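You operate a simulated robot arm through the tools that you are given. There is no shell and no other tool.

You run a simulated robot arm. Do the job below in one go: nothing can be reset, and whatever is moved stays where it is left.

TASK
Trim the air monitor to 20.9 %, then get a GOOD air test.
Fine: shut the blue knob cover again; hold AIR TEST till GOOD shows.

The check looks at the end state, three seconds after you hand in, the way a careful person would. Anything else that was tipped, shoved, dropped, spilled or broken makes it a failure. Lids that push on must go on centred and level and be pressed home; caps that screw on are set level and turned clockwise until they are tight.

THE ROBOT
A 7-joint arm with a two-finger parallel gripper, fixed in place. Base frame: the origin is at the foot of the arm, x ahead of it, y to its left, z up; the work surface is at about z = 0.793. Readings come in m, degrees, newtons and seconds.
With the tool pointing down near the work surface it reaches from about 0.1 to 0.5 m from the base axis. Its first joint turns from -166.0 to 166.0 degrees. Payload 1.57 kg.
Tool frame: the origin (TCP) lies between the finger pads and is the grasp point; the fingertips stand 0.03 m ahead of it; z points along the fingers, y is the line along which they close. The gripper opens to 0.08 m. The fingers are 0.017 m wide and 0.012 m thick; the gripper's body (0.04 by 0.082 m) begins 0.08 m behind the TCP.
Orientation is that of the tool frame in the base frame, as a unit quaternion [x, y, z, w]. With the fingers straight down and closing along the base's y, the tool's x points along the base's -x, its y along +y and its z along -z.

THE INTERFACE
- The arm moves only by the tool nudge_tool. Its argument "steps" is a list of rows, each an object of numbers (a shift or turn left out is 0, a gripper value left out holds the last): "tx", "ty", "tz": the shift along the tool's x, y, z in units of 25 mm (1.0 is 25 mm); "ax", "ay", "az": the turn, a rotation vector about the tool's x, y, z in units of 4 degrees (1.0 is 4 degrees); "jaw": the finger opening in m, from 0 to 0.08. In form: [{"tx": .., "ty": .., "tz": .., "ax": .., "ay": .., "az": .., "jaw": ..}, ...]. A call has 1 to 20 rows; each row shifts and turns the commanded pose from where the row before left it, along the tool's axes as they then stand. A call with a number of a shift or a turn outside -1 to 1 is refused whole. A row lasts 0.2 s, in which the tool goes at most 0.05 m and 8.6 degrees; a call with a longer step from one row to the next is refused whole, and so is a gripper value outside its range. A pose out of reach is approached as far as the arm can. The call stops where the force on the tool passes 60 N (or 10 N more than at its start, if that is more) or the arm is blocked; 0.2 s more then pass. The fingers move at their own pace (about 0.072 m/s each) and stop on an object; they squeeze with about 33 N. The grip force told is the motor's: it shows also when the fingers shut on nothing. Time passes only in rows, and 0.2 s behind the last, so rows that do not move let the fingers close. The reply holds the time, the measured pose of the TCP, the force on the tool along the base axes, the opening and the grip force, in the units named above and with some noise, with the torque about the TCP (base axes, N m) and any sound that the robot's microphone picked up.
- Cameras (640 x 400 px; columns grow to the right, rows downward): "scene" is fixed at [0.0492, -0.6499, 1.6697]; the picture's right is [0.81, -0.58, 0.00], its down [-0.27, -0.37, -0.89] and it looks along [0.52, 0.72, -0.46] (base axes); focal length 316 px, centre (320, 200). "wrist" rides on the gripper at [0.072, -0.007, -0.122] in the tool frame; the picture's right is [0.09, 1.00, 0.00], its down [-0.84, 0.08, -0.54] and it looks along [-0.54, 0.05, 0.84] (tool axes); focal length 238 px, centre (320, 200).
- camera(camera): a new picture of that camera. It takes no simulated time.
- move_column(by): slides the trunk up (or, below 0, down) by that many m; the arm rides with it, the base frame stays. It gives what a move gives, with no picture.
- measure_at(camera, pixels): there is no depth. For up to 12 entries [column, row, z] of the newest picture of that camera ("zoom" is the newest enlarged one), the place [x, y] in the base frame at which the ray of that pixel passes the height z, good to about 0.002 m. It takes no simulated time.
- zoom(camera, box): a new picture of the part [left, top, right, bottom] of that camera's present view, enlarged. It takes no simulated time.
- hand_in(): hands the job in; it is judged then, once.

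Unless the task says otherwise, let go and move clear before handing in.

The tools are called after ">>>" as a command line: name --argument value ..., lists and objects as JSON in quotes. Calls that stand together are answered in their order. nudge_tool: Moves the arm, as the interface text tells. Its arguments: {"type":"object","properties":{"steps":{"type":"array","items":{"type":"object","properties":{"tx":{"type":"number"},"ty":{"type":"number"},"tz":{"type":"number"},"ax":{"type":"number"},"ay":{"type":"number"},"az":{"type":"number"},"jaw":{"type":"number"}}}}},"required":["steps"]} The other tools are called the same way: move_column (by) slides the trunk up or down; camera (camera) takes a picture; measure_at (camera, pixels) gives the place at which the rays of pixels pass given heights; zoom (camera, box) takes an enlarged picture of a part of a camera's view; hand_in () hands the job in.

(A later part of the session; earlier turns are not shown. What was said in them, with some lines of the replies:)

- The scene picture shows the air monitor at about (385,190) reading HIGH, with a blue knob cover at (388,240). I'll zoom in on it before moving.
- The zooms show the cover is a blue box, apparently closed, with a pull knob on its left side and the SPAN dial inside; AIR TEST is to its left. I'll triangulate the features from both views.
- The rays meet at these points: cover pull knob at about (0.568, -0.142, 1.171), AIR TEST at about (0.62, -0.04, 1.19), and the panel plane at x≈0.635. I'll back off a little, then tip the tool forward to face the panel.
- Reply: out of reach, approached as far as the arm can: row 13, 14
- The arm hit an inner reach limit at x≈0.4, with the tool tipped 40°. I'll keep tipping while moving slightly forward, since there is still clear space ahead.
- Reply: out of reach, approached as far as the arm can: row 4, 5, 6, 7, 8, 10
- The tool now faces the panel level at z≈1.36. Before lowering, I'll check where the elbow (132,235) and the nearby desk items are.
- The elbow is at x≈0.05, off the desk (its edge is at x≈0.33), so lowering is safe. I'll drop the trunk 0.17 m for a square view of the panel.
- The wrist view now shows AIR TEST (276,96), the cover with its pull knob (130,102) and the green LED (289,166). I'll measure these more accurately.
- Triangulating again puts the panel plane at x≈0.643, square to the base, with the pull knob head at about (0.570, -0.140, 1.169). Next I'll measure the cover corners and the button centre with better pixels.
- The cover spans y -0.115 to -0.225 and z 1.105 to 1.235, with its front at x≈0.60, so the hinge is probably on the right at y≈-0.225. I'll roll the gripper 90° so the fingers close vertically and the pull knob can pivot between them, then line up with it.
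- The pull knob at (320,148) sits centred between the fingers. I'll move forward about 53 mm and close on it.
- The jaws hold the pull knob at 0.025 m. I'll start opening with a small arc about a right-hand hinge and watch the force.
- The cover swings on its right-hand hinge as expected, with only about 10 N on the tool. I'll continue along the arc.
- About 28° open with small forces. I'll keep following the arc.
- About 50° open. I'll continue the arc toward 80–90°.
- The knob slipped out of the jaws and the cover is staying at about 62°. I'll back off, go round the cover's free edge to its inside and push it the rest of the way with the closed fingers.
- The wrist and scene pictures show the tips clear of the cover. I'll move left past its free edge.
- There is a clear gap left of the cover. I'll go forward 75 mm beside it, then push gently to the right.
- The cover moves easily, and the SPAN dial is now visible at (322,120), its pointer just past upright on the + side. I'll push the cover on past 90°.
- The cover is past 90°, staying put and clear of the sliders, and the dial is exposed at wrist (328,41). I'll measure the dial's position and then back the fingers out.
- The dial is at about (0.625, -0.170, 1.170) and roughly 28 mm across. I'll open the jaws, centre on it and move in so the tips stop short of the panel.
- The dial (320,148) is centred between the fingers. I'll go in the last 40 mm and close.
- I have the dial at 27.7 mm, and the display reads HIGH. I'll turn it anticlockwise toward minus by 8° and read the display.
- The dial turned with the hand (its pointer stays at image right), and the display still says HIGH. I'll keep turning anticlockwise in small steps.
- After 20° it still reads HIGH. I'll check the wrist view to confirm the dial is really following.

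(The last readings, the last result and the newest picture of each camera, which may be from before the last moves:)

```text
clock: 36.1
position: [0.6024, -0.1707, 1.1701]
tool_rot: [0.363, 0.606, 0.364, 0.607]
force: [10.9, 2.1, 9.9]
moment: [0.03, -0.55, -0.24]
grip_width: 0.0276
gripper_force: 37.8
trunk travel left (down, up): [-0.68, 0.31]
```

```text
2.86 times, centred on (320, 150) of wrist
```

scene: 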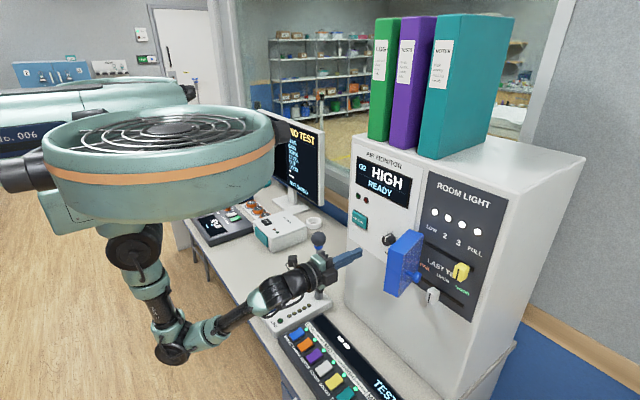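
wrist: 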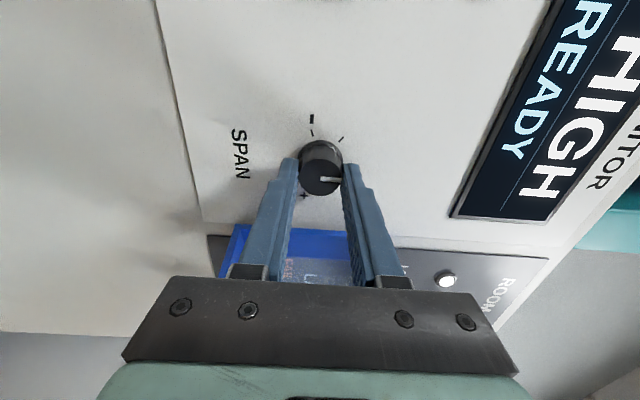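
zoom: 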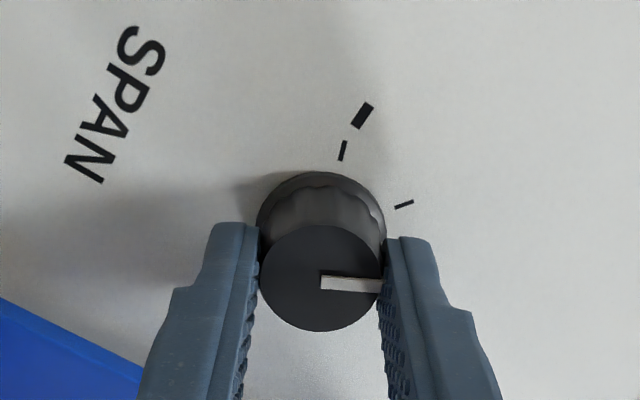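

The display now reads 21.3 %, the same after another 4°, so it may lag or move in steps. I'll wait briefly, then take 2° steps.

>>> nudge_tool --steps '[{}, {}, {}]'

>>> zoom --camera "scene" --box '[340, 150, 430, 220]'

>>> nudge_tool --steps '[{"az": -0.25}, {"az": -0.25}, {}]'

>>> zoom --camera "scene" --box '[340, 150, 430, 220]'

```text
clock: 36.9
position: [0.6038, -0.1704, 1.1695]
tool_rot: [0.363, 0.606, 0.364, 0.607]
force: [11.1, 1.2, 11.1]
moment: [0.01, -0.45, -0.14]
grip_width: 0.0278
gripper_force: 38.1
trunk travel left (down, up): [-0.68, 0.31]
```

```text
5.71 times, centred on (385, 185) of scene
```

zoom: 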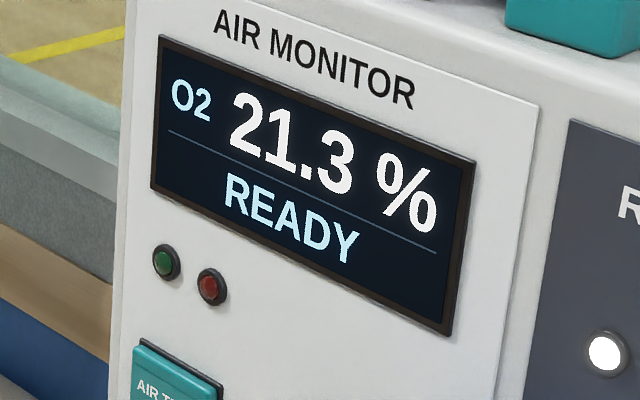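

```text
clock: 37.7
position: [0.6031, -0.171, 1.1711]
tool_rot: [0.353, 0.613, 0.352, 0.613]
force: [13.6, -1.1, 14.5]
moment: [-0.03, -0.12, 0.46]
grip_width: 0.0274
gripper_force: 37.8
trunk travel left (down, up): [-0.68, 0.31]
```

```text
5.71 times, centred on (385, 185) of scene
```

zoom: 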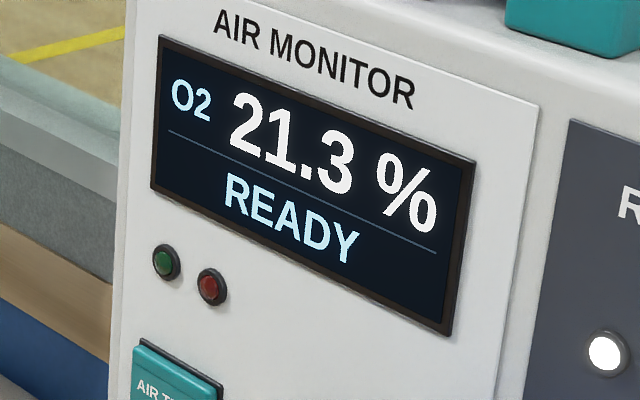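

The reading seems to change in bands. Forces are building slightly (about 14 N in +z), so I'll ease upward by about 1 mm while turning on.

>>> nudge_tool --steps '[{"az": -0.5, "tx": -0.02, "ty": 0.035}, {"az": -0.5, "tz": 0.03}, {}]'

>>> zoom --camera "scene" --box '[340, 150, 430, 220]'

>>> nudge_tool --steps '[{"az": -0.5, "tx": -0.02, "ty": 0.03}, {"az": -0.5, "tz": 0.03}, {}]'

>>> zoom --camera "scene" --box '[340, 150, 430, 220]'

>>> zoom --camera "wrist" --box '[220, 80, 420, 220]'

```text
clock: 38.5
position: [0.6025, -0.1712, 1.1709]
tool_rot: [0.332, 0.625, 0.331, 0.624]
force: [2.0, 3.7, 6.5]
moment: [0.01, -0.66, -0.54]
grip_width: 0.0279
gripper_force: 37.6
trunk travel left (down, up): [-0.68, 0.31]
```

```text
5.71 times, centred on (385, 185) of scene
```

zoom: 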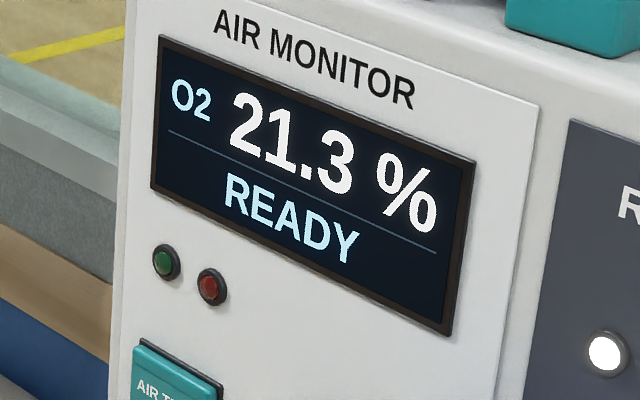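

```text
clock: 39.3
position: [0.6023, -0.1702, 1.1707]
tool_rot: [0.309, 0.637, 0.31, 0.634]
force: [-9.9, 5.6, -3.2]
moment: [-0.02, -0.3, -0.37]
grip_width: 0.0276
gripper_force: 37.7
trunk travel left (down, up): [-0.68, 0.31]
```

```text
5.71 times, centred on (385, 185) of scene
```

zoom: 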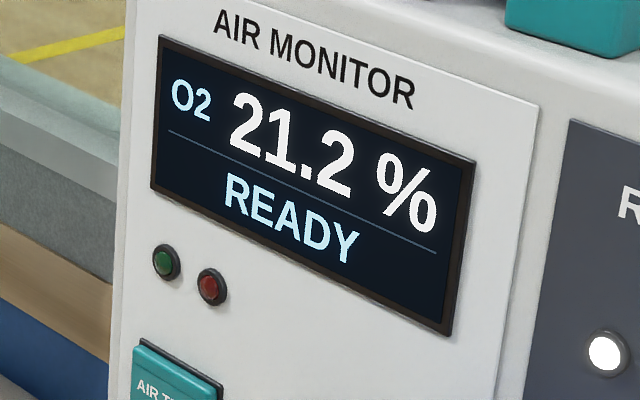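

```text
2.86 times, centred on (320, 150) of wrist
```

zoom: 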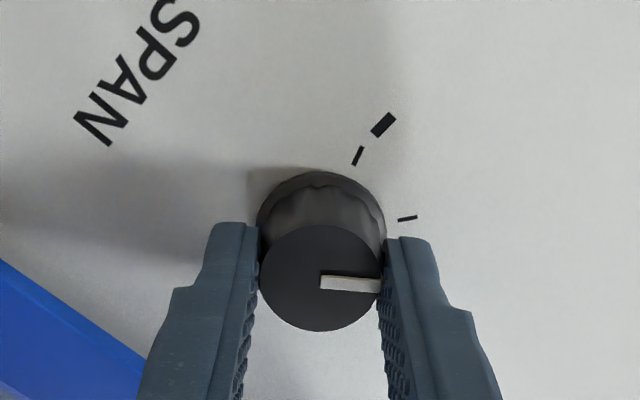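

It now reads 21.2 % at −38°, so about 10–12° per 0.1 %. I'll keep turning in 4–8° steps.

>>> nudge_tool --steps '[{"az": -0.5, "tz": -0.025}, {"az": -0.5}, {"az": -0.5}, {"az": -0.5}, {}]'

>>> zoom --camera "scene" --box '[340, 150, 430, 220]'

>>> nudge_tool --steps '[{"az": -0.5}, {"az": -0.5}, {"az": -0.5}, {"az": -0.5}, {}]'

>>> zoom --camera "scene" --box '[340, 150, 430, 220]'

>>> camera --camera "wrist"

```text
clock: 40.5
position: [0.603, -0.1717, 1.1711]
tool_rot: [0.264, 0.657, 0.264, 0.654]
force: [-12.2, 3.6, -9.4]
moment: [-0.03, 0.56, 0.4]
grip_width: 0.0278
gripper_force: 37.7
trunk travel left (down, up): [-0.68, 0.31]
```

```text
5.71 times, centred on (385, 185) of scene
```

zoom: 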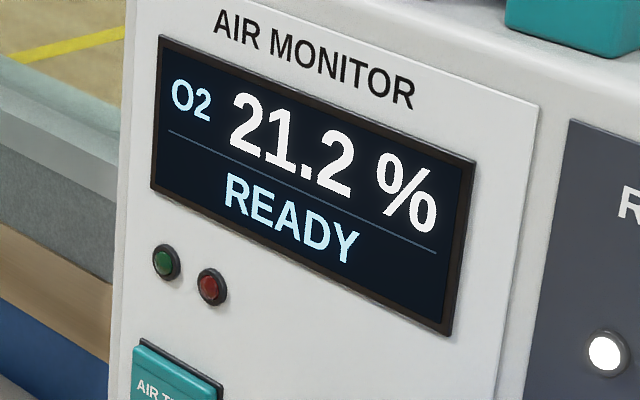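

```text
clock: 41.7
position: [0.604, -0.1707, 1.1715]
tool_rot: [0.218, 0.674, 0.217, 0.672]
force: [-16.9, 6.2, -16.5]
moment: [0.02, 0.0, -0.2]
grip_width: 0.0275
gripper_force: 37.9
trunk travel left (down, up): [-0.68, 0.31]
```

```text
5.71 times, centred on (385, 185) of scene
```

zoom: 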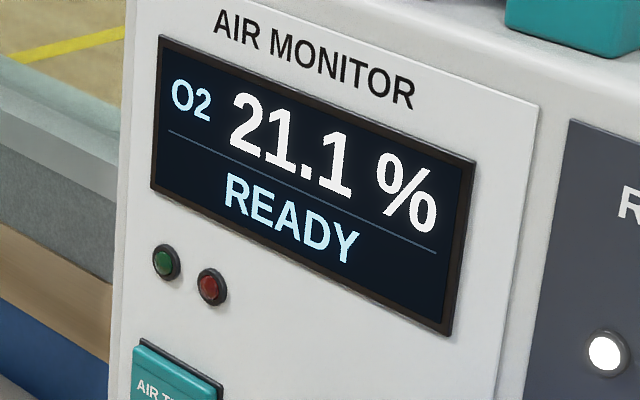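

```text
taken
```

wrist: 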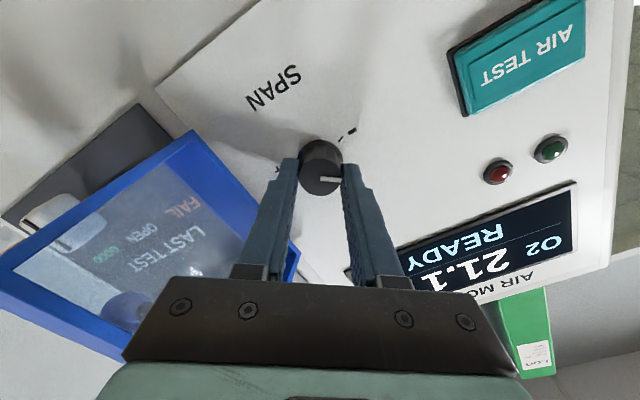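

It reads 21.1 % at −54°. I'll relieve the roughly 17 N preload (about 1 mm down and back) and keep turning.

>>> nudge_tool --steps '[{"az": -0.5, "tx": 0.03, "ty": -0.022, "tz": -0.03}, {"az": -0.5}, {"az": -0.5}, {"az": -0.5}, {}]'

>>> zoom --camera "scene" --box '[340, 150, 430, 220]'

>>> zoom --camera "scene" --box '[300, 190, 480, 310]'

```text
clock: 42.9
position: [0.604, -0.1706, 1.1707]
tool_rot: [0.17, 0.687, 0.171, 0.686]
force: [-6.7, 3.9, -6.8]
moment: [-0.02, 1.12, 0.72]
grip_width: 0.0279
gripper_force: 38.3
trunk travel left (down, up): [-0.68, 0.31]
```

```text
5.71 times, centred on (385, 185) of scene
```

zoom: 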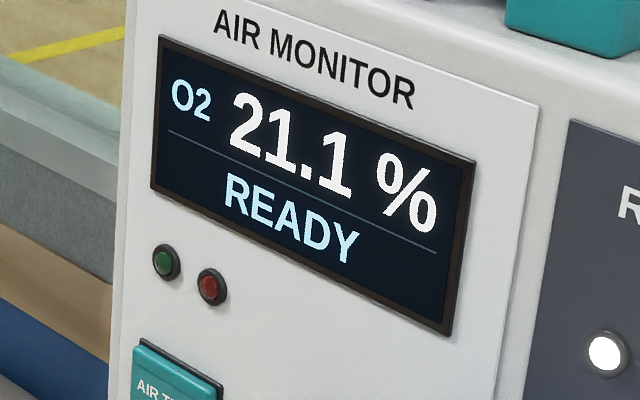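

```text
3.33 times, centred on (390, 250) of scene
```

zoom: 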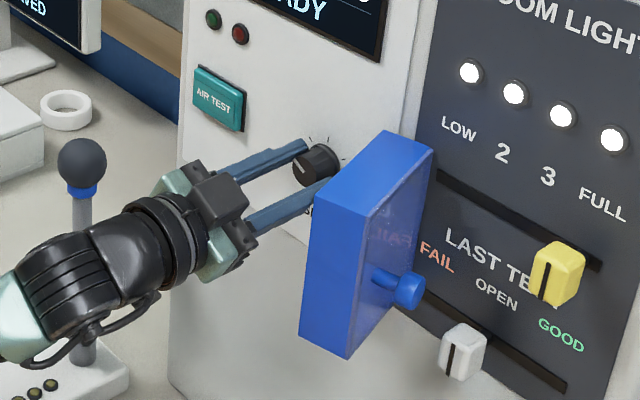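

Still 21.1 % at −62°, with low forces. I'll continue, reading every 4–8°.

>>> nudge_tool --steps '[{"az": -0.5}, {"az": -0.5}, {"az": -0.5}, {"az": -0.5}, {}]'

>>> zoom --camera "scene" --box '[340, 150, 430, 220]'

>>> nudge_tool --steps '[{"az": -0.5}, {"az": -0.5}, {}]'

>>> zoom --camera "scene" --box '[340, 150, 430, 220]'

>>> zoom --camera "wrist" --box '[220, 80, 420, 220]'

```text
clock: 44.1
position: [0.6036, -0.1706, 1.1712]
tool_rot: [0.123, 0.696, 0.123, 0.696]
force: [-3.0, 4.9, -4.5]
moment: [-0.01, 0.99, 0.54]
grip_width: 0.0275
gripper_force: 38.3
trunk travel left (down, up): [-0.68, 0.31]
```

```text
5.71 times, centred on (385, 185) of scene
```

zoom: 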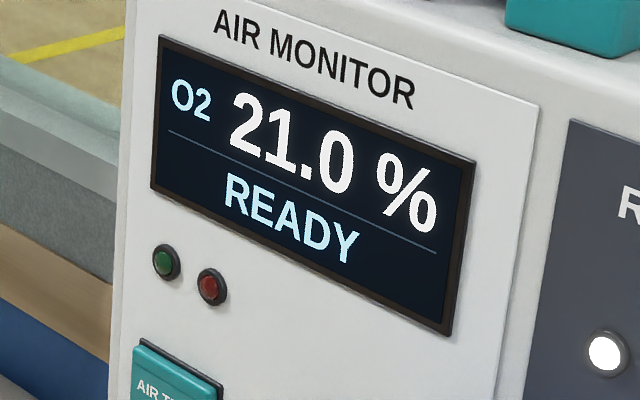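

```text
clock: 44.9
position: [0.6026, -0.1701, 1.1707]
tool_rot: [0.098, 0.7, 0.098, 0.7]
force: [-5.0, 7.1, -5.9]
moment: [0.0, -0.02, 0.17]
grip_width: 0.0277
gripper_force: 37.8
trunk travel left (down, up): [-0.68, 0.31]
```

```text
5.71 times, centred on (385, 185) of scene
```

zoom: 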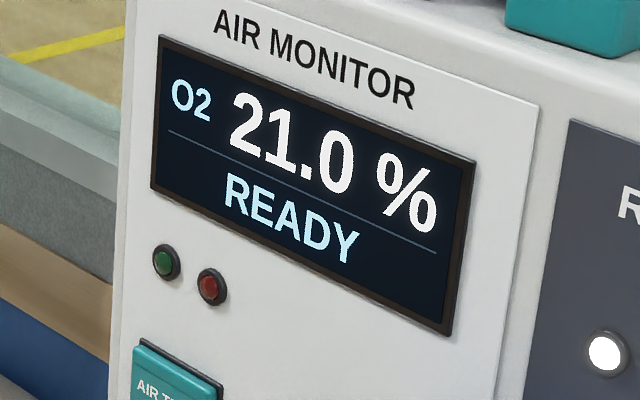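

```text
2.86 times, centred on (320, 150) of wrist
```

zoom: 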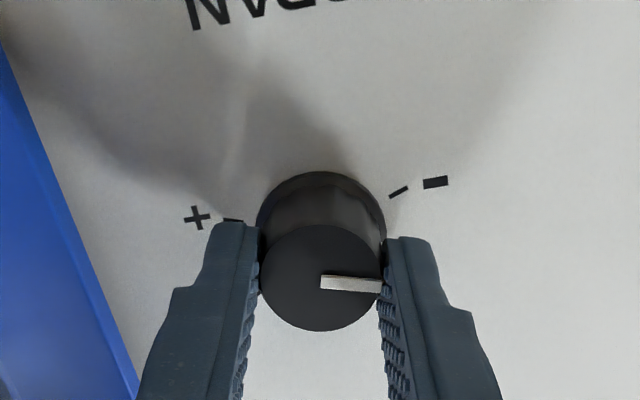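

It reads 21.0 % at −74°, so 20.9 % should come soon. I'll take 2–4° steps.

>>> nudge_tool --steps '[{"az": -0.5}, {"az": -0.5}, {}]'

>>> zoom --camera "scene" --box '[340, 150, 430, 220]'

>>> nudge_tool --steps '[{"az": -0.5}, {}]'

>>> zoom --camera "scene" --box '[340, 150, 430, 220]'

```text
clock: 45.7
position: [0.602, -0.1707, 1.1706]
tool_rot: [0.073, 0.703, 0.073, 0.703]
force: [-4.1, 6.6, -5.4]
moment: [0.01, 0.11, 0.23]
grip_width: 0.0279
gripper_force: 37.8
trunk travel left (down, up): [-0.68, 0.31]
```

```text
5.71 times, centred on (385, 185) of scene
```

zoom: 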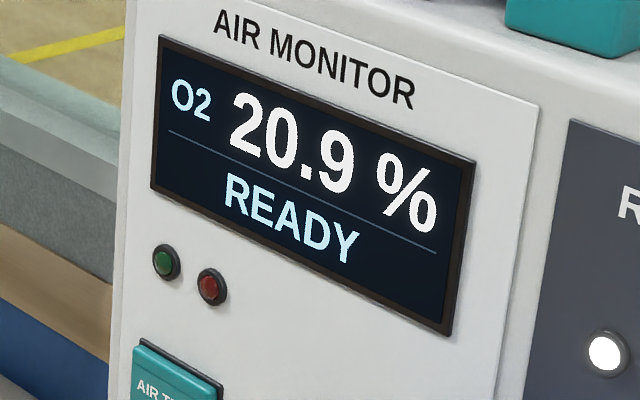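

```text
clock: 46.3
position: [0.6032, -0.1693, 1.1722]
tool_rot: [0.061, 0.704, 0.061, 0.705]
force: [-3.4, 5.4, -2.8]
moment: [0.01, 0.73, 0.3]
grip_width: 0.0277
gripper_force: 38.2
trunk travel left (down, up): [-0.68, 0.31]
```

```text
5.71 times, centred on (385, 185) of scene
```

zoom: 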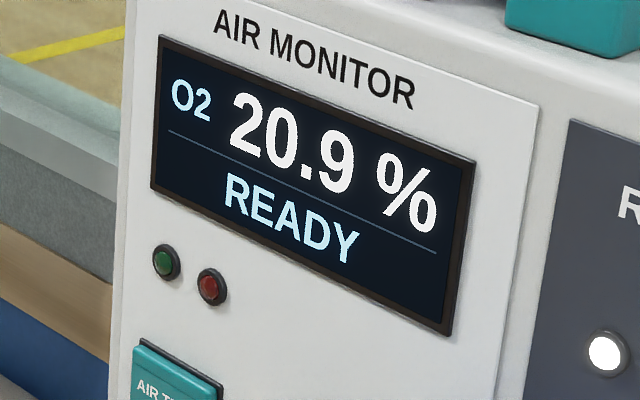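

It reads 20.9 %. I'll turn 2° more to sit mid-band, then release and confirm the reading holds.

>>> nudge_tool --steps '[{"az": -0.5}, {}, {}]'

>>> zoom --camera "scene" --box '[340, 150, 430, 220]'

>>> nudge_tool --steps '[{"jaw": 0.04}, {"jaw": 0.05}, {}]'

>>> zoom --camera "scene" --box '[340, 150, 430, 220]'

>>> camera --camera "wrist"

```text
clock: 47.1
position: [0.6042, -0.1707, 1.172]
tool_rot: [0.049, 0.705, 0.049, 0.706]
force: [-3.0, 7.2, -2.1]
moment: [0.03, 0.36, 0.27]
grip_width: 0.0278
gripper_force: 38.4
trunk travel left (down, up): [-0.68, 0.31]
```

```text
5.71 times, centred on (385, 185) of scene
```

zoom: 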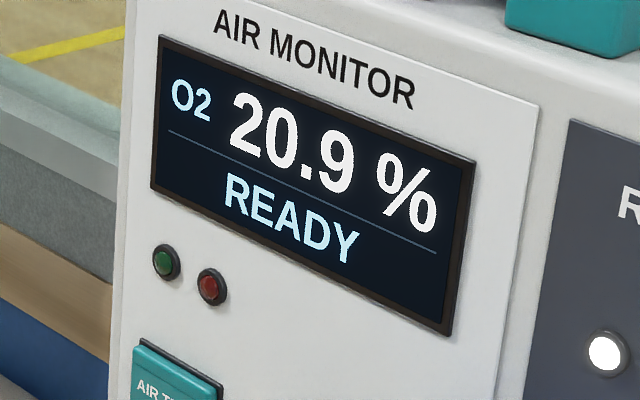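

```text
clock: 47.9
position: [0.6037, -0.1718, 1.1709]
tool_rot: [0.049, 0.705, 0.048, 0.706]
force: [0.3, 0.4, -0.3]
moment: [-0.02, -0.01, -0.02]
grip_width: 0.05
gripper_force: 0.0
trunk travel left (down, up): [-0.68, 0.31]
```

```text
5.71 times, centred on (385, 185) of scene
```

zoom: 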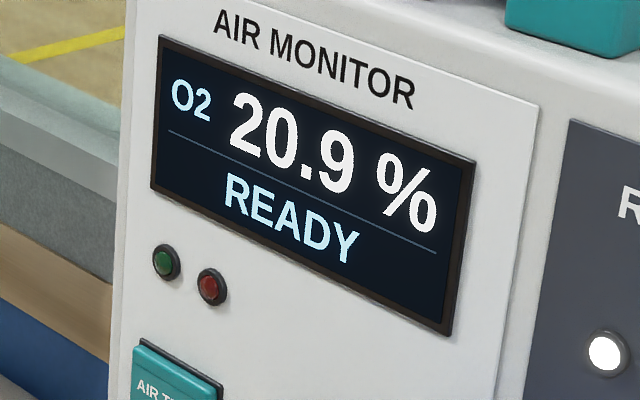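

```text
taken
```

wrist: 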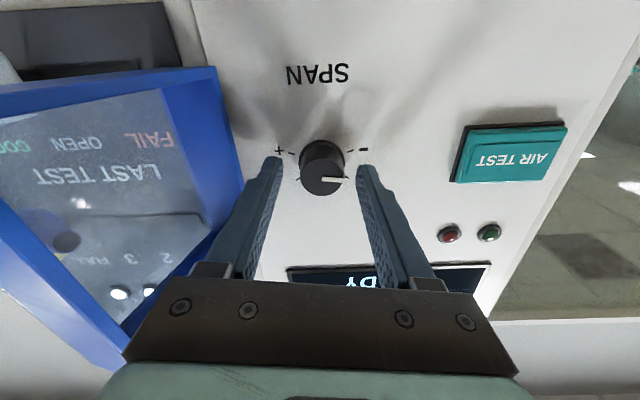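

The reading holds at 20.9 % after release. Now I'll back straight out and roll level, and meanwhile check where the slider knobs sit so I can pass the cover's outer side safely.

>>> nudge_tool --steps '[{"tz": -0.5}, {"tz": -0.8}, {"tz": -1}, {"tz": -1}, {"tz": -1}, {"tz": -1}, {"tz": -0.8, "jaw": 0.0}, {"az": -1}, {"az": -0.98}, {}]'

>>> camera --camera "wrist"

>>> zoom --camera "scene" --box '[330, 180, 490, 300]'

>>> measure_at --camera "scene" --pixels '[[461, 272, 1.2], [461, 272, 1.17], [461, 272, 1.23], [432, 296, 1.1], [432, 296, 1.13], [432, 296, 1.16]]'

```text
clock: 50.1
position: [0.4504, -0.172, 1.1713]
tool_rot: [0.001, 0.707, 0.0, 0.707]
force: [-0.1, 0.3, -0.3]
moment: [-0.01, 0.0, -0.01]
grip_width: 0.0002
gripper_force: 21.5
trunk travel left (down, up): [-0.68, 0.31]
```

```text
taken
```

wrist: 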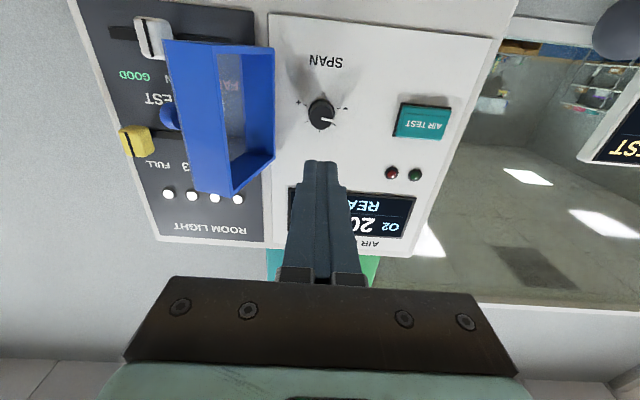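

```text
3.33 times, centred on (410, 240) of scene
```

zoom: 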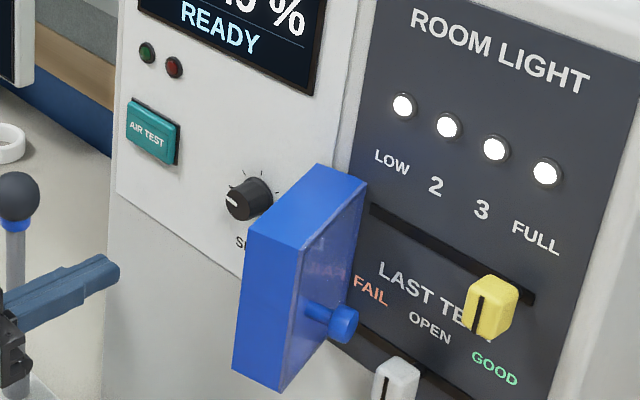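

```text
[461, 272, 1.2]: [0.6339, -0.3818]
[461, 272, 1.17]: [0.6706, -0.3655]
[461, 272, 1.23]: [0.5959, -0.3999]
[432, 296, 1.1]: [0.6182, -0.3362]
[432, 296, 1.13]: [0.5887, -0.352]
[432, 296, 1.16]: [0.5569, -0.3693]
```

The sliders stick out to about x≥0.595: yellow near (0.61, -0.39, 1.215), white near (0.61, -0.34, 1.105). I'll move right in front of the cover, then go in to tips x≈0.565 above the pull knob's height.

>>> nudge_tool --steps '[{"ty": -1}, {"ty": -1}, {"ty": -1}, {"ty": -1}, {"ty": -1}, {"ty": -1}, {"ty": -1, "tx": -0.7}, {"ty": -0.52, "tx": -0.7}, {}]'

>>> camera --camera "wrist"

>>> zoom --camera "scene" --box '[330, 180, 490, 300]'

```text
clock: 52.1
position: [0.4503, -0.3612, 1.2059]
tool_rot: [0.002, 0.707, 0.0, 0.707]
force: [0.8, 0.0, 0.1]
moment: [-0.01, 0.0, 0.0]
grip_width: 0.0002
gripper_force: 21.2
trunk travel left (down, up): [-0.68, 0.31]
```

```text
taken
```

wrist: 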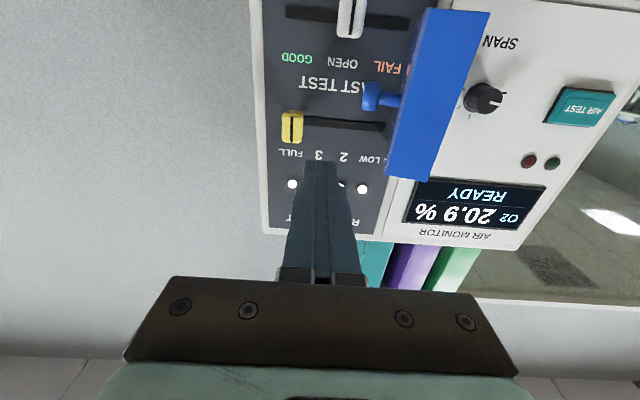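

```text
3.33 times, centred on (410, 240) of scene
```

zoom: 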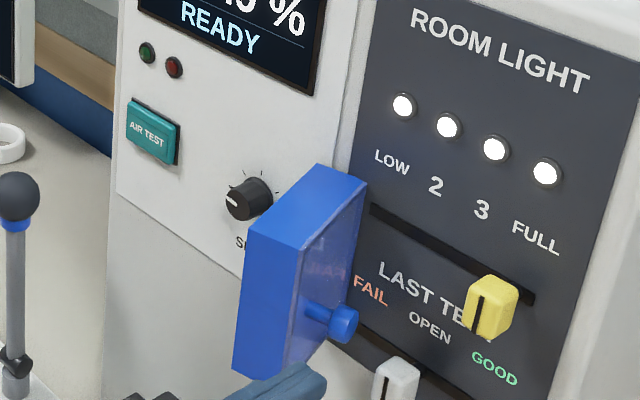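

There is a clear lane right of the cover. I'll move forward, then sweep left to start closing it.

>>> nudge_tool --steps '[{"tz": 0.8}, {"tz": 0.8}, {"tz": 0.8}, {"tz": 0.8}, {"ty": 0.6}, {"ty": 0.6}, {"ty": 0.6}, {}]'

>>> camera --camera "wrist"

>>> zoom --camera "scene" --box '[330, 180, 490, 300]'

```text
clock: 53.9
position: [0.5312, -0.3143, 1.206]
tool_rot: [0.001, 0.707, 0.001, 0.707]
force: [0.0, 0.0, -0.5]
moment: [0.0, 0.0, 0.01]
grip_width: 0.0001
gripper_force: 21.0
trunk travel left (down, up): [-0.68, 0.31]
```

```text
taken
```

wrist: 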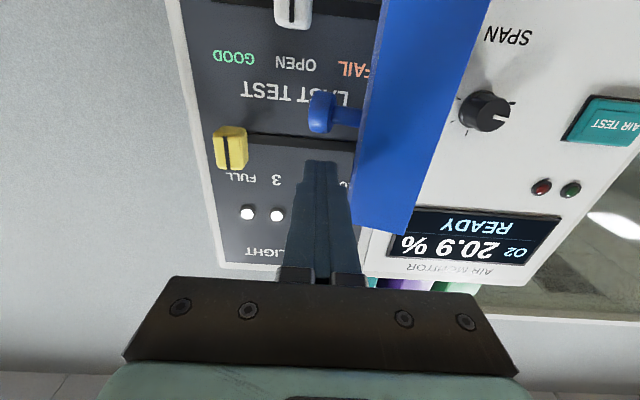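

```text
3.33 times, centred on (410, 240) of scene
```

zoom: 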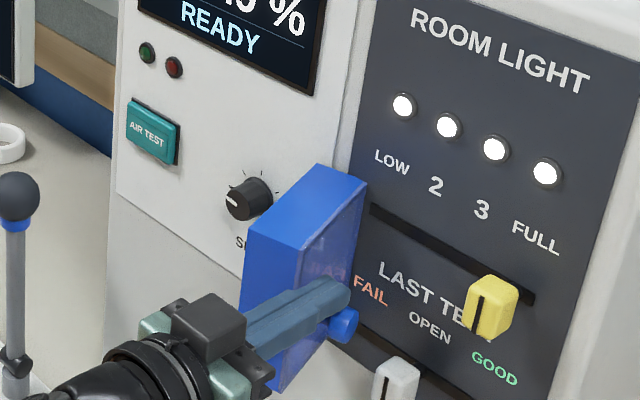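

The finger passes just above the pull knob. I'll push left slowly to swing the cover shut.

>>> nudge_tool --steps '[{"ty": 0.5}, {"ty": 0.5}, {"ty": 0.5}, {"ty": 0.5}, {"ty": 0.5}, {"ty": 0.5}, {"ty": 0.5}, {"ty": 0.3}, {}]'

>>> camera --camera "wrist"

>>> zoom --camera "scene" --box '[310, 180, 470, 300]'

```text
clock: 55.9
position: [0.5314, -0.2181, 1.206]
tool_rot: [-0.001, 0.707, 0.001, 0.707]
force: [0.8, 0.5, -0.3]
moment: [0.01, -0.04, -0.03]
grip_width: 0.0
gripper_force: 21.2
trunk travel left (down, up): [-0.68, 0.31]
```

```text
taken
```

wrist: 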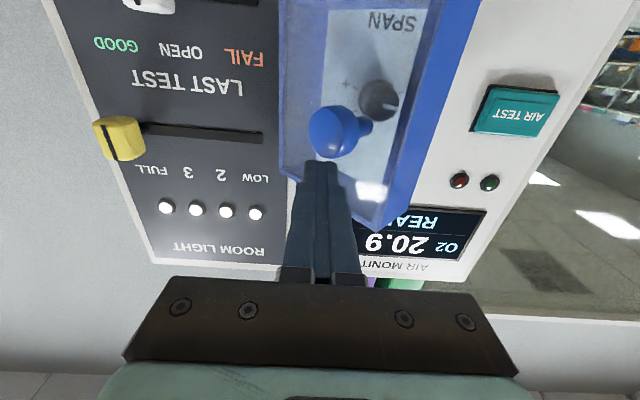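

```text
3.33 times, centred on (390, 240) of scene
```

zoom: 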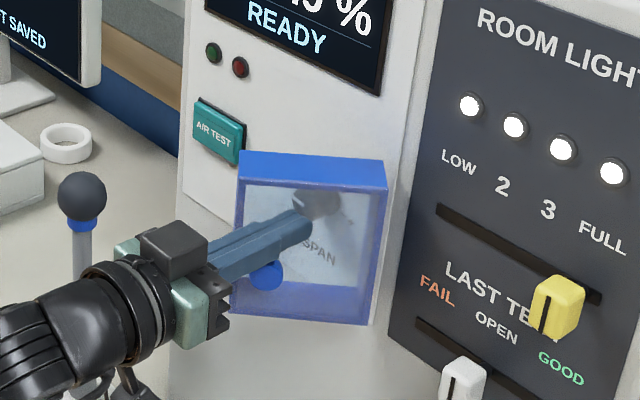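

The cover is down to about 50° with negligible force. I'll follow the arc inward with the fingertip on its face.

>>> nudge_tool --steps '[{"tz": 0.14, "ty": 0.5}, {"tz": 0.14, "ty": 0.5}, {"tz": 0.28, "ty": 0.35}, {"tz": 0.28, "ty": 0.35}, {"tz": 0.25, "ty": 0.28}, {"tz": 0.25, "ty": 0.28}, {}]'

>>> camera --camera "wrist"

>>> zoom --camera "scene" --box '[310, 180, 470, 300]'

```text
clock: 57.5
position: [0.5646, -0.1631, 1.2049]
tool_rot: [0.001, 0.707, 0.001, 0.707]
force: [0.5, -1.0, 0.4]
moment: [0.0, -0.01, 0.01]
grip_width: 0.0
gripper_force: 21.2
trunk travel left (down, up): [-0.68, 0.31]
```

```text
taken
```

wrist: 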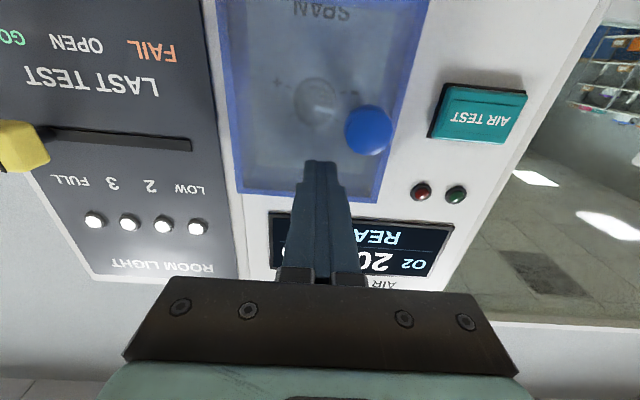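

```text
3.33 times, centred on (390, 240) of scene
```

zoom: 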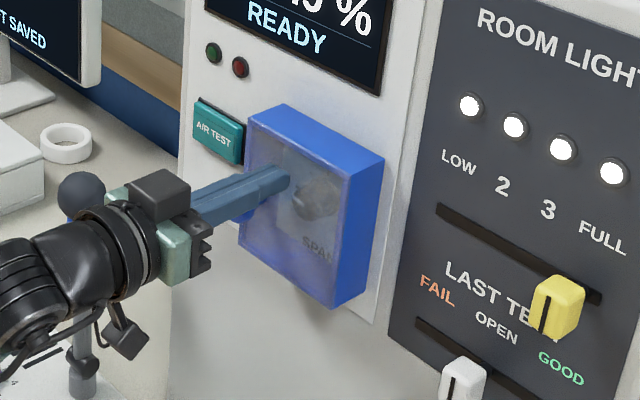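

The cover is nearly shut. I'll press straight in on its free side until the force rises.

>>> nudge_tool --steps '[{"ty": 0.5}, {"ty": 0.4}, {"tz": 0.15}, {"tz": 0.1}, {"tz": 0.05}, {}]'

>>> zoom --camera "scene" --box '[310, 180, 470, 300]'

```text
clock: 58.9
position: [0.5694, -0.1408, 1.2064]
tool_rot: [0.0, 0.707, 0.0, 0.707]
force: [-17.7, 3.0, -6.2]
moment: [0.08, 0.16, 0.02]
grip_width: 0.0
gripper_force: 21.5
trunk travel left (down, up): [-0.68, 0.31]
```

```text
3.33 times, centred on (390, 240) of scene
```

zoom: 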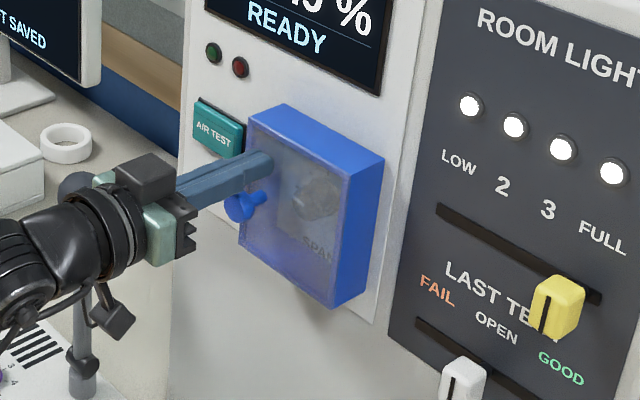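

The cover has stopped at tips x≈0.599 with about 18 N, matching its original closed look. I'll press slightly more, back off and line up with AIR TEST at about (y −0.043, z 1.170).

>>> nudge_tool --steps '[{"tz": 0.04}, {}, {"tz": -0.5}, {"tz": -0.8}, {"tz": -0.8}, {"ty": 1, "tx": 0.4}, {"ty": 1, "tx": 0.5}, {"ty": 1, "tx": 0.5}, {"ty": 0.9, "tx": 0.06}, {}]'

>>> camera --camera "wrist"

>>> zoom --camera "scene" --box '[310, 150, 470, 300]'

```text
clock: 61.1
position: [0.5192, -0.0419, 1.1689]
tool_rot: [0.001, 0.707, 0.001, 0.707]
force: [0.2, -0.4, 0.6]
moment: [0.01, 0.0, 0.01]
grip_width: 0.0
gripper_force: 21.3
trunk travel left (down, up): [-0.68, 0.31]
```

```text
taken
```

wrist: 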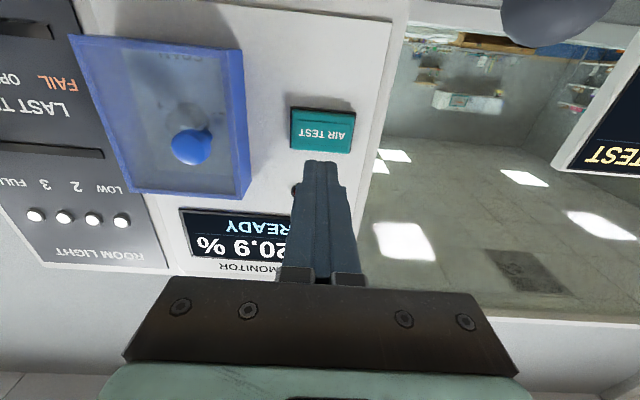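

```text
2.67 times, centred on (390, 225) of scene
```

zoom: 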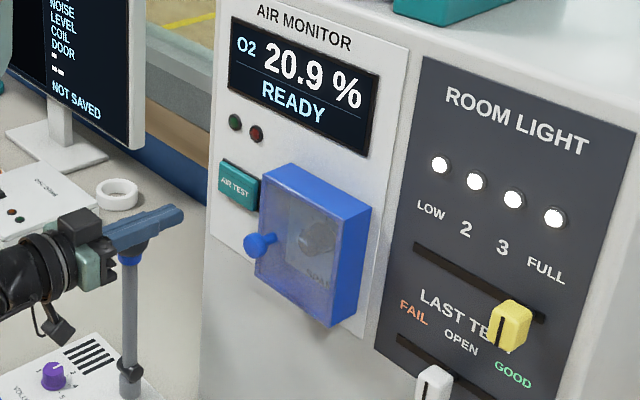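

The cover looks fully shut and the display reads 20.9 % READY. AIR TEST (321,130) is straight ahead, so I'll approach it and press gently.

>>> nudge_tool --steps '[{"tz": 0.8}, {"tz": 0.8}, {"tz": 0.8}, {"tz": 0.4}, {"tz": 0.2}, {"tz": 0.1}]'

>>> camera --camera "wrist"

>>> zoom --camera "scene" --box '[330, 150, 430, 240]'

```text
clock: 62.5
position: [0.5979, -0.0437, 1.1701]
tool_rot: [0.001, 0.707, 0.001, 0.707]
force: [-0.5, -0.3, 0.9]
moment: [-0.02, 0.02, -0.01]
grip_width: 0.0
gripper_force: 21.4
trunk travel left (down, up): [-0.68, 0.31]
```

```text
taken
```

wrist: 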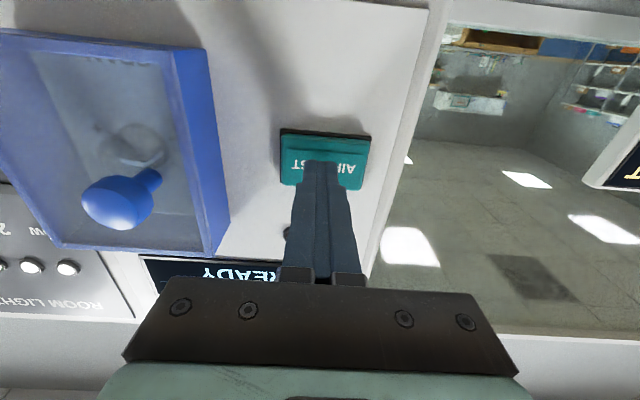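

```text
4.44 times, centred on (380, 195) of scene
```

zoom: 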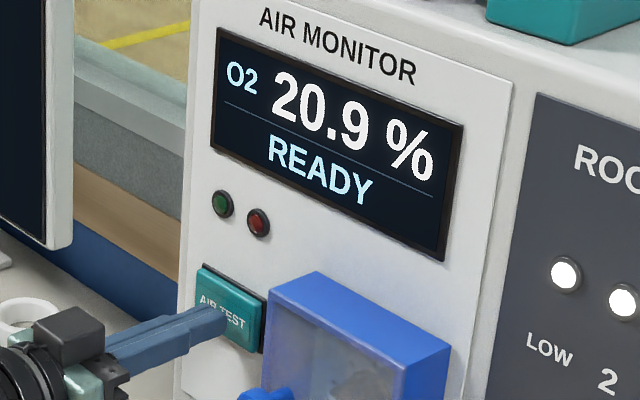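

The fingertip is right at the button face with no contact yet. I'll press in 1 mm steps.

>>> nudge_tool --steps '[{"tz": 0.06}, {"tz": 0.06}, {"tz": 0.06}, {}]'

>>> zoom --camera "scene" --box '[330, 150, 430, 240]'

```text
clock: 63.5
position: [0.6026, -0.0424, 1.1706]
tool_rot: [0.0, 0.707, 0.0, 0.707]
force: [-0.4, -0.7, 0.2]
moment: [0.02, -0.01, 0.01]
grip_width: 0.0
gripper_force: 20.6
trunk travel left (down, up): [-0.68, 0.31]
```

```text
4.44 times, centred on (380, 195) of scene
```

zoom: 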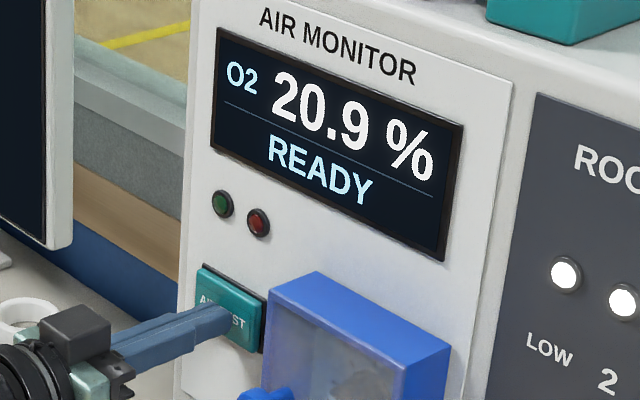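

Still no contact force, so I'll continue inward.

>>> nudge_tool --steps '[{"tz": 0.06}, {"tz": 0.06}, {"tz": 0.04}, {}]'

>>> zoom --camera "scene" --box '[330, 150, 430, 240]'

```text
clock: 64.5
position: [0.6056, -0.0423, 1.1695]
tool_rot: [0.0, 0.707, 0.001, 0.707]
force: [-1.8, -1.6, -0.9]
moment: [-0.01, 0.02, 0.0]
grip_width: 0.0001
gripper_force: 21.1
trunk travel left (down, up): [-0.68, 0.31]
```

```text
4.44 times, centred on (380, 195) of scene
```

zoom: 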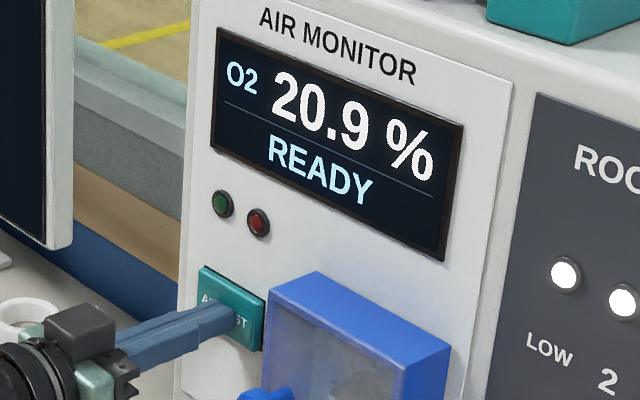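

The force is just starting (−1.8 N) and the button is starting to move in. I'll press further in small steps.

>>> nudge_tool --steps '[{"tz": 0.05}, {"tz": 0.05}, {"tz": 0.04}, {}]'

>>> zoom --camera "scene" --box '[330, 150, 430, 240]'

```text
clock: 65.5
position: [0.6087, -0.0426, 1.1692]
tool_rot: [0.001, 0.707, -0.001, 0.707]
force: [-6.2, 0.0, -0.4]
moment: [-0.01, 0.05, -0.01]
grip_width: 0.0002
gripper_force: 20.8
trunk travel left (down, up): [-0.68, 0.31]
heard: click
```

```text
4.44 times, centred on (380, 195) of scene
```

zoom: 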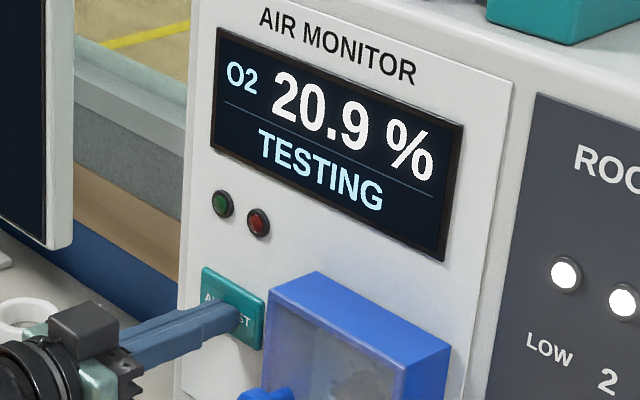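

A click was heard and the display shows TESTING. I'll hold still with the button pressed a touch firmer until GOOD shows.

>>> nudge_tool --steps '[{"tz": 0.02}, {}, {}, {}, {}]'

>>> zoom --camera "scene" --box '[330, 150, 430, 240]'

>>> nudge_tool --steps '[{}, {}, {}, {}, {}]'

>>> zoom --camera "scene" --box '[330, 150, 430, 240]'

```text
clock: 66.7
position: [0.6096, -0.0426, 1.1704]
tool_rot: [0.0, 0.707, 0.0, 0.707]
force: [-6.5, 0.6, -3.7]
moment: [0.0, 0.12, 0.02]
grip_width: 0.0002
gripper_force: 21.5
trunk travel left (down, up): [-0.68, 0.31]
```

```text
4.44 times, centred on (380, 195) of scene
```

zoom: 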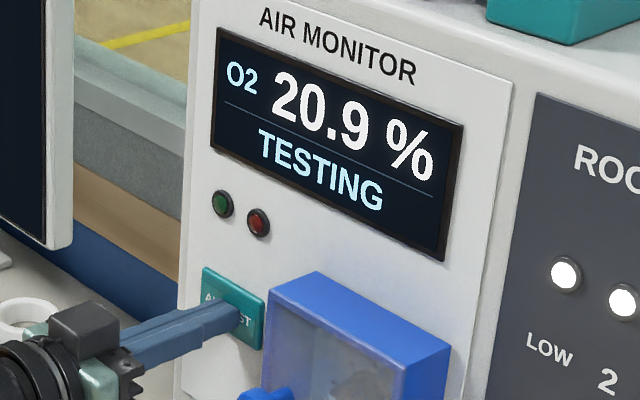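

```text
clock: 67.9
position: [0.6087, -0.0427, 1.1692]
tool_rot: [0.0, 0.707, 0.001, 0.708]
force: [-6.9, 0.4, -2.0]
moment: [-0.01, 0.05, 0.0]
grip_width: 0.0
gripper_force: 20.4
trunk travel left (down, up): [-0.68, 0.31]
```

```text
4.44 times, centred on (380, 195) of scene
```

zoom: 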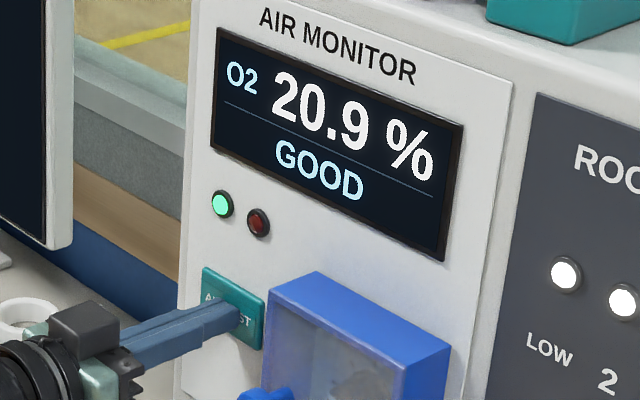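

GOOD shows and the green LED is lit. I'll release the button, back well clear and check that the result stays.

>>> nudge_tool --steps '[{"tz": -0.3}, {"tz": -0.6}, {"tz": -0.8}, {"tz": -0.9}, {"tz": -0.9}, {"tz": -0.9}, {}, {}]'

>>> camera --camera "scene"

>>> zoom --camera "scene" --box '[330, 150, 490, 310]'

>>> camera --camera "wrist"

```text
clock: 69.7
position: [0.5006, -0.0426, 1.1701]
tool_rot: [0.001, 0.707, 0.001, 0.707]
force: [0.2, 0.4, -0.2]
moment: [0.01, -0.01, 0.02]
grip_width: 0.0
gripper_force: 21.0
trunk travel left (down, up): [-0.68, 0.31]
```

```text
taken
```

scene: 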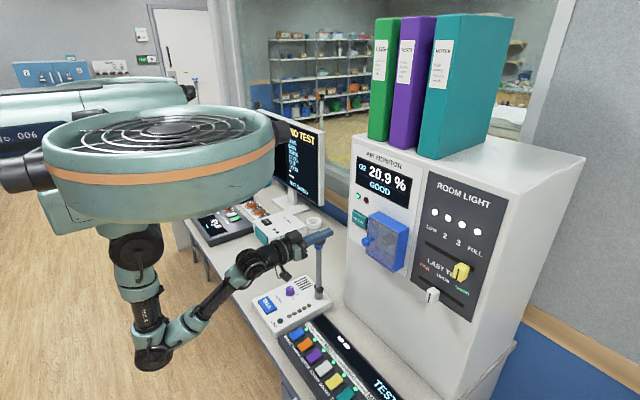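

```text
2.50 times, centred on (410, 230) of scene
```

zoom: 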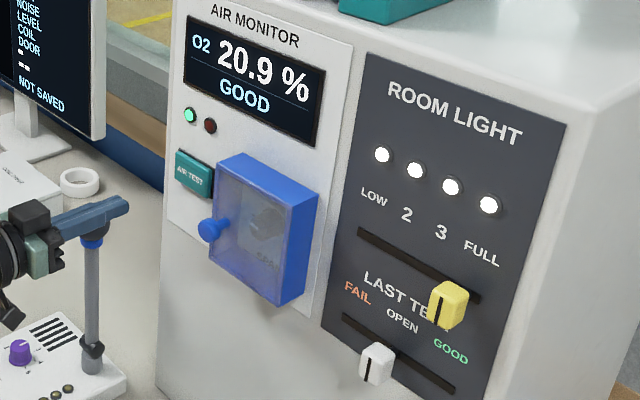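

```text
taken
```

wrist: 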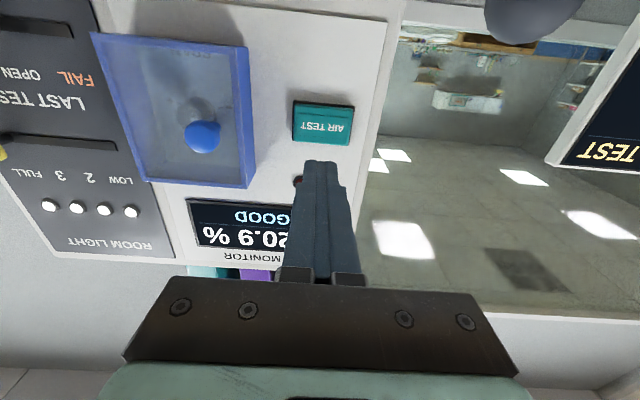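

The display still reads 20.9 % GOOD with the green LED lit. The cover's corner at (369,216) is back in its original closed spot, the sliders are unmoved, and the arm is clear, so I'm handing in.

>>> hand_in

```text
The job is handed in.
```

The air monitor is trimmed to 20.9 %, and the air test came back GOOD. I handed the job in with both still on the display and the green LED lit.

- **Trim:** I turned the SPAN dial about 82° anticlockwise. The reading stayed at 20.9 % after I let go.
- **Cover:** The blue knob cover is shut. I pressed it in at about 18 N, and in the scene picture its corner is back where it started.
- **Air test:** I held AIR TEST through TESTING until GOOD showed, then let go and backed the arm clear.

While opening the cover, the gripper slipped off its pull knob once at about 60°. I pushed the cover the rest of the way from inside. The room light and LAST TEST sliders look unmoved; I left LAST TEST alone because the task didn't mention it.
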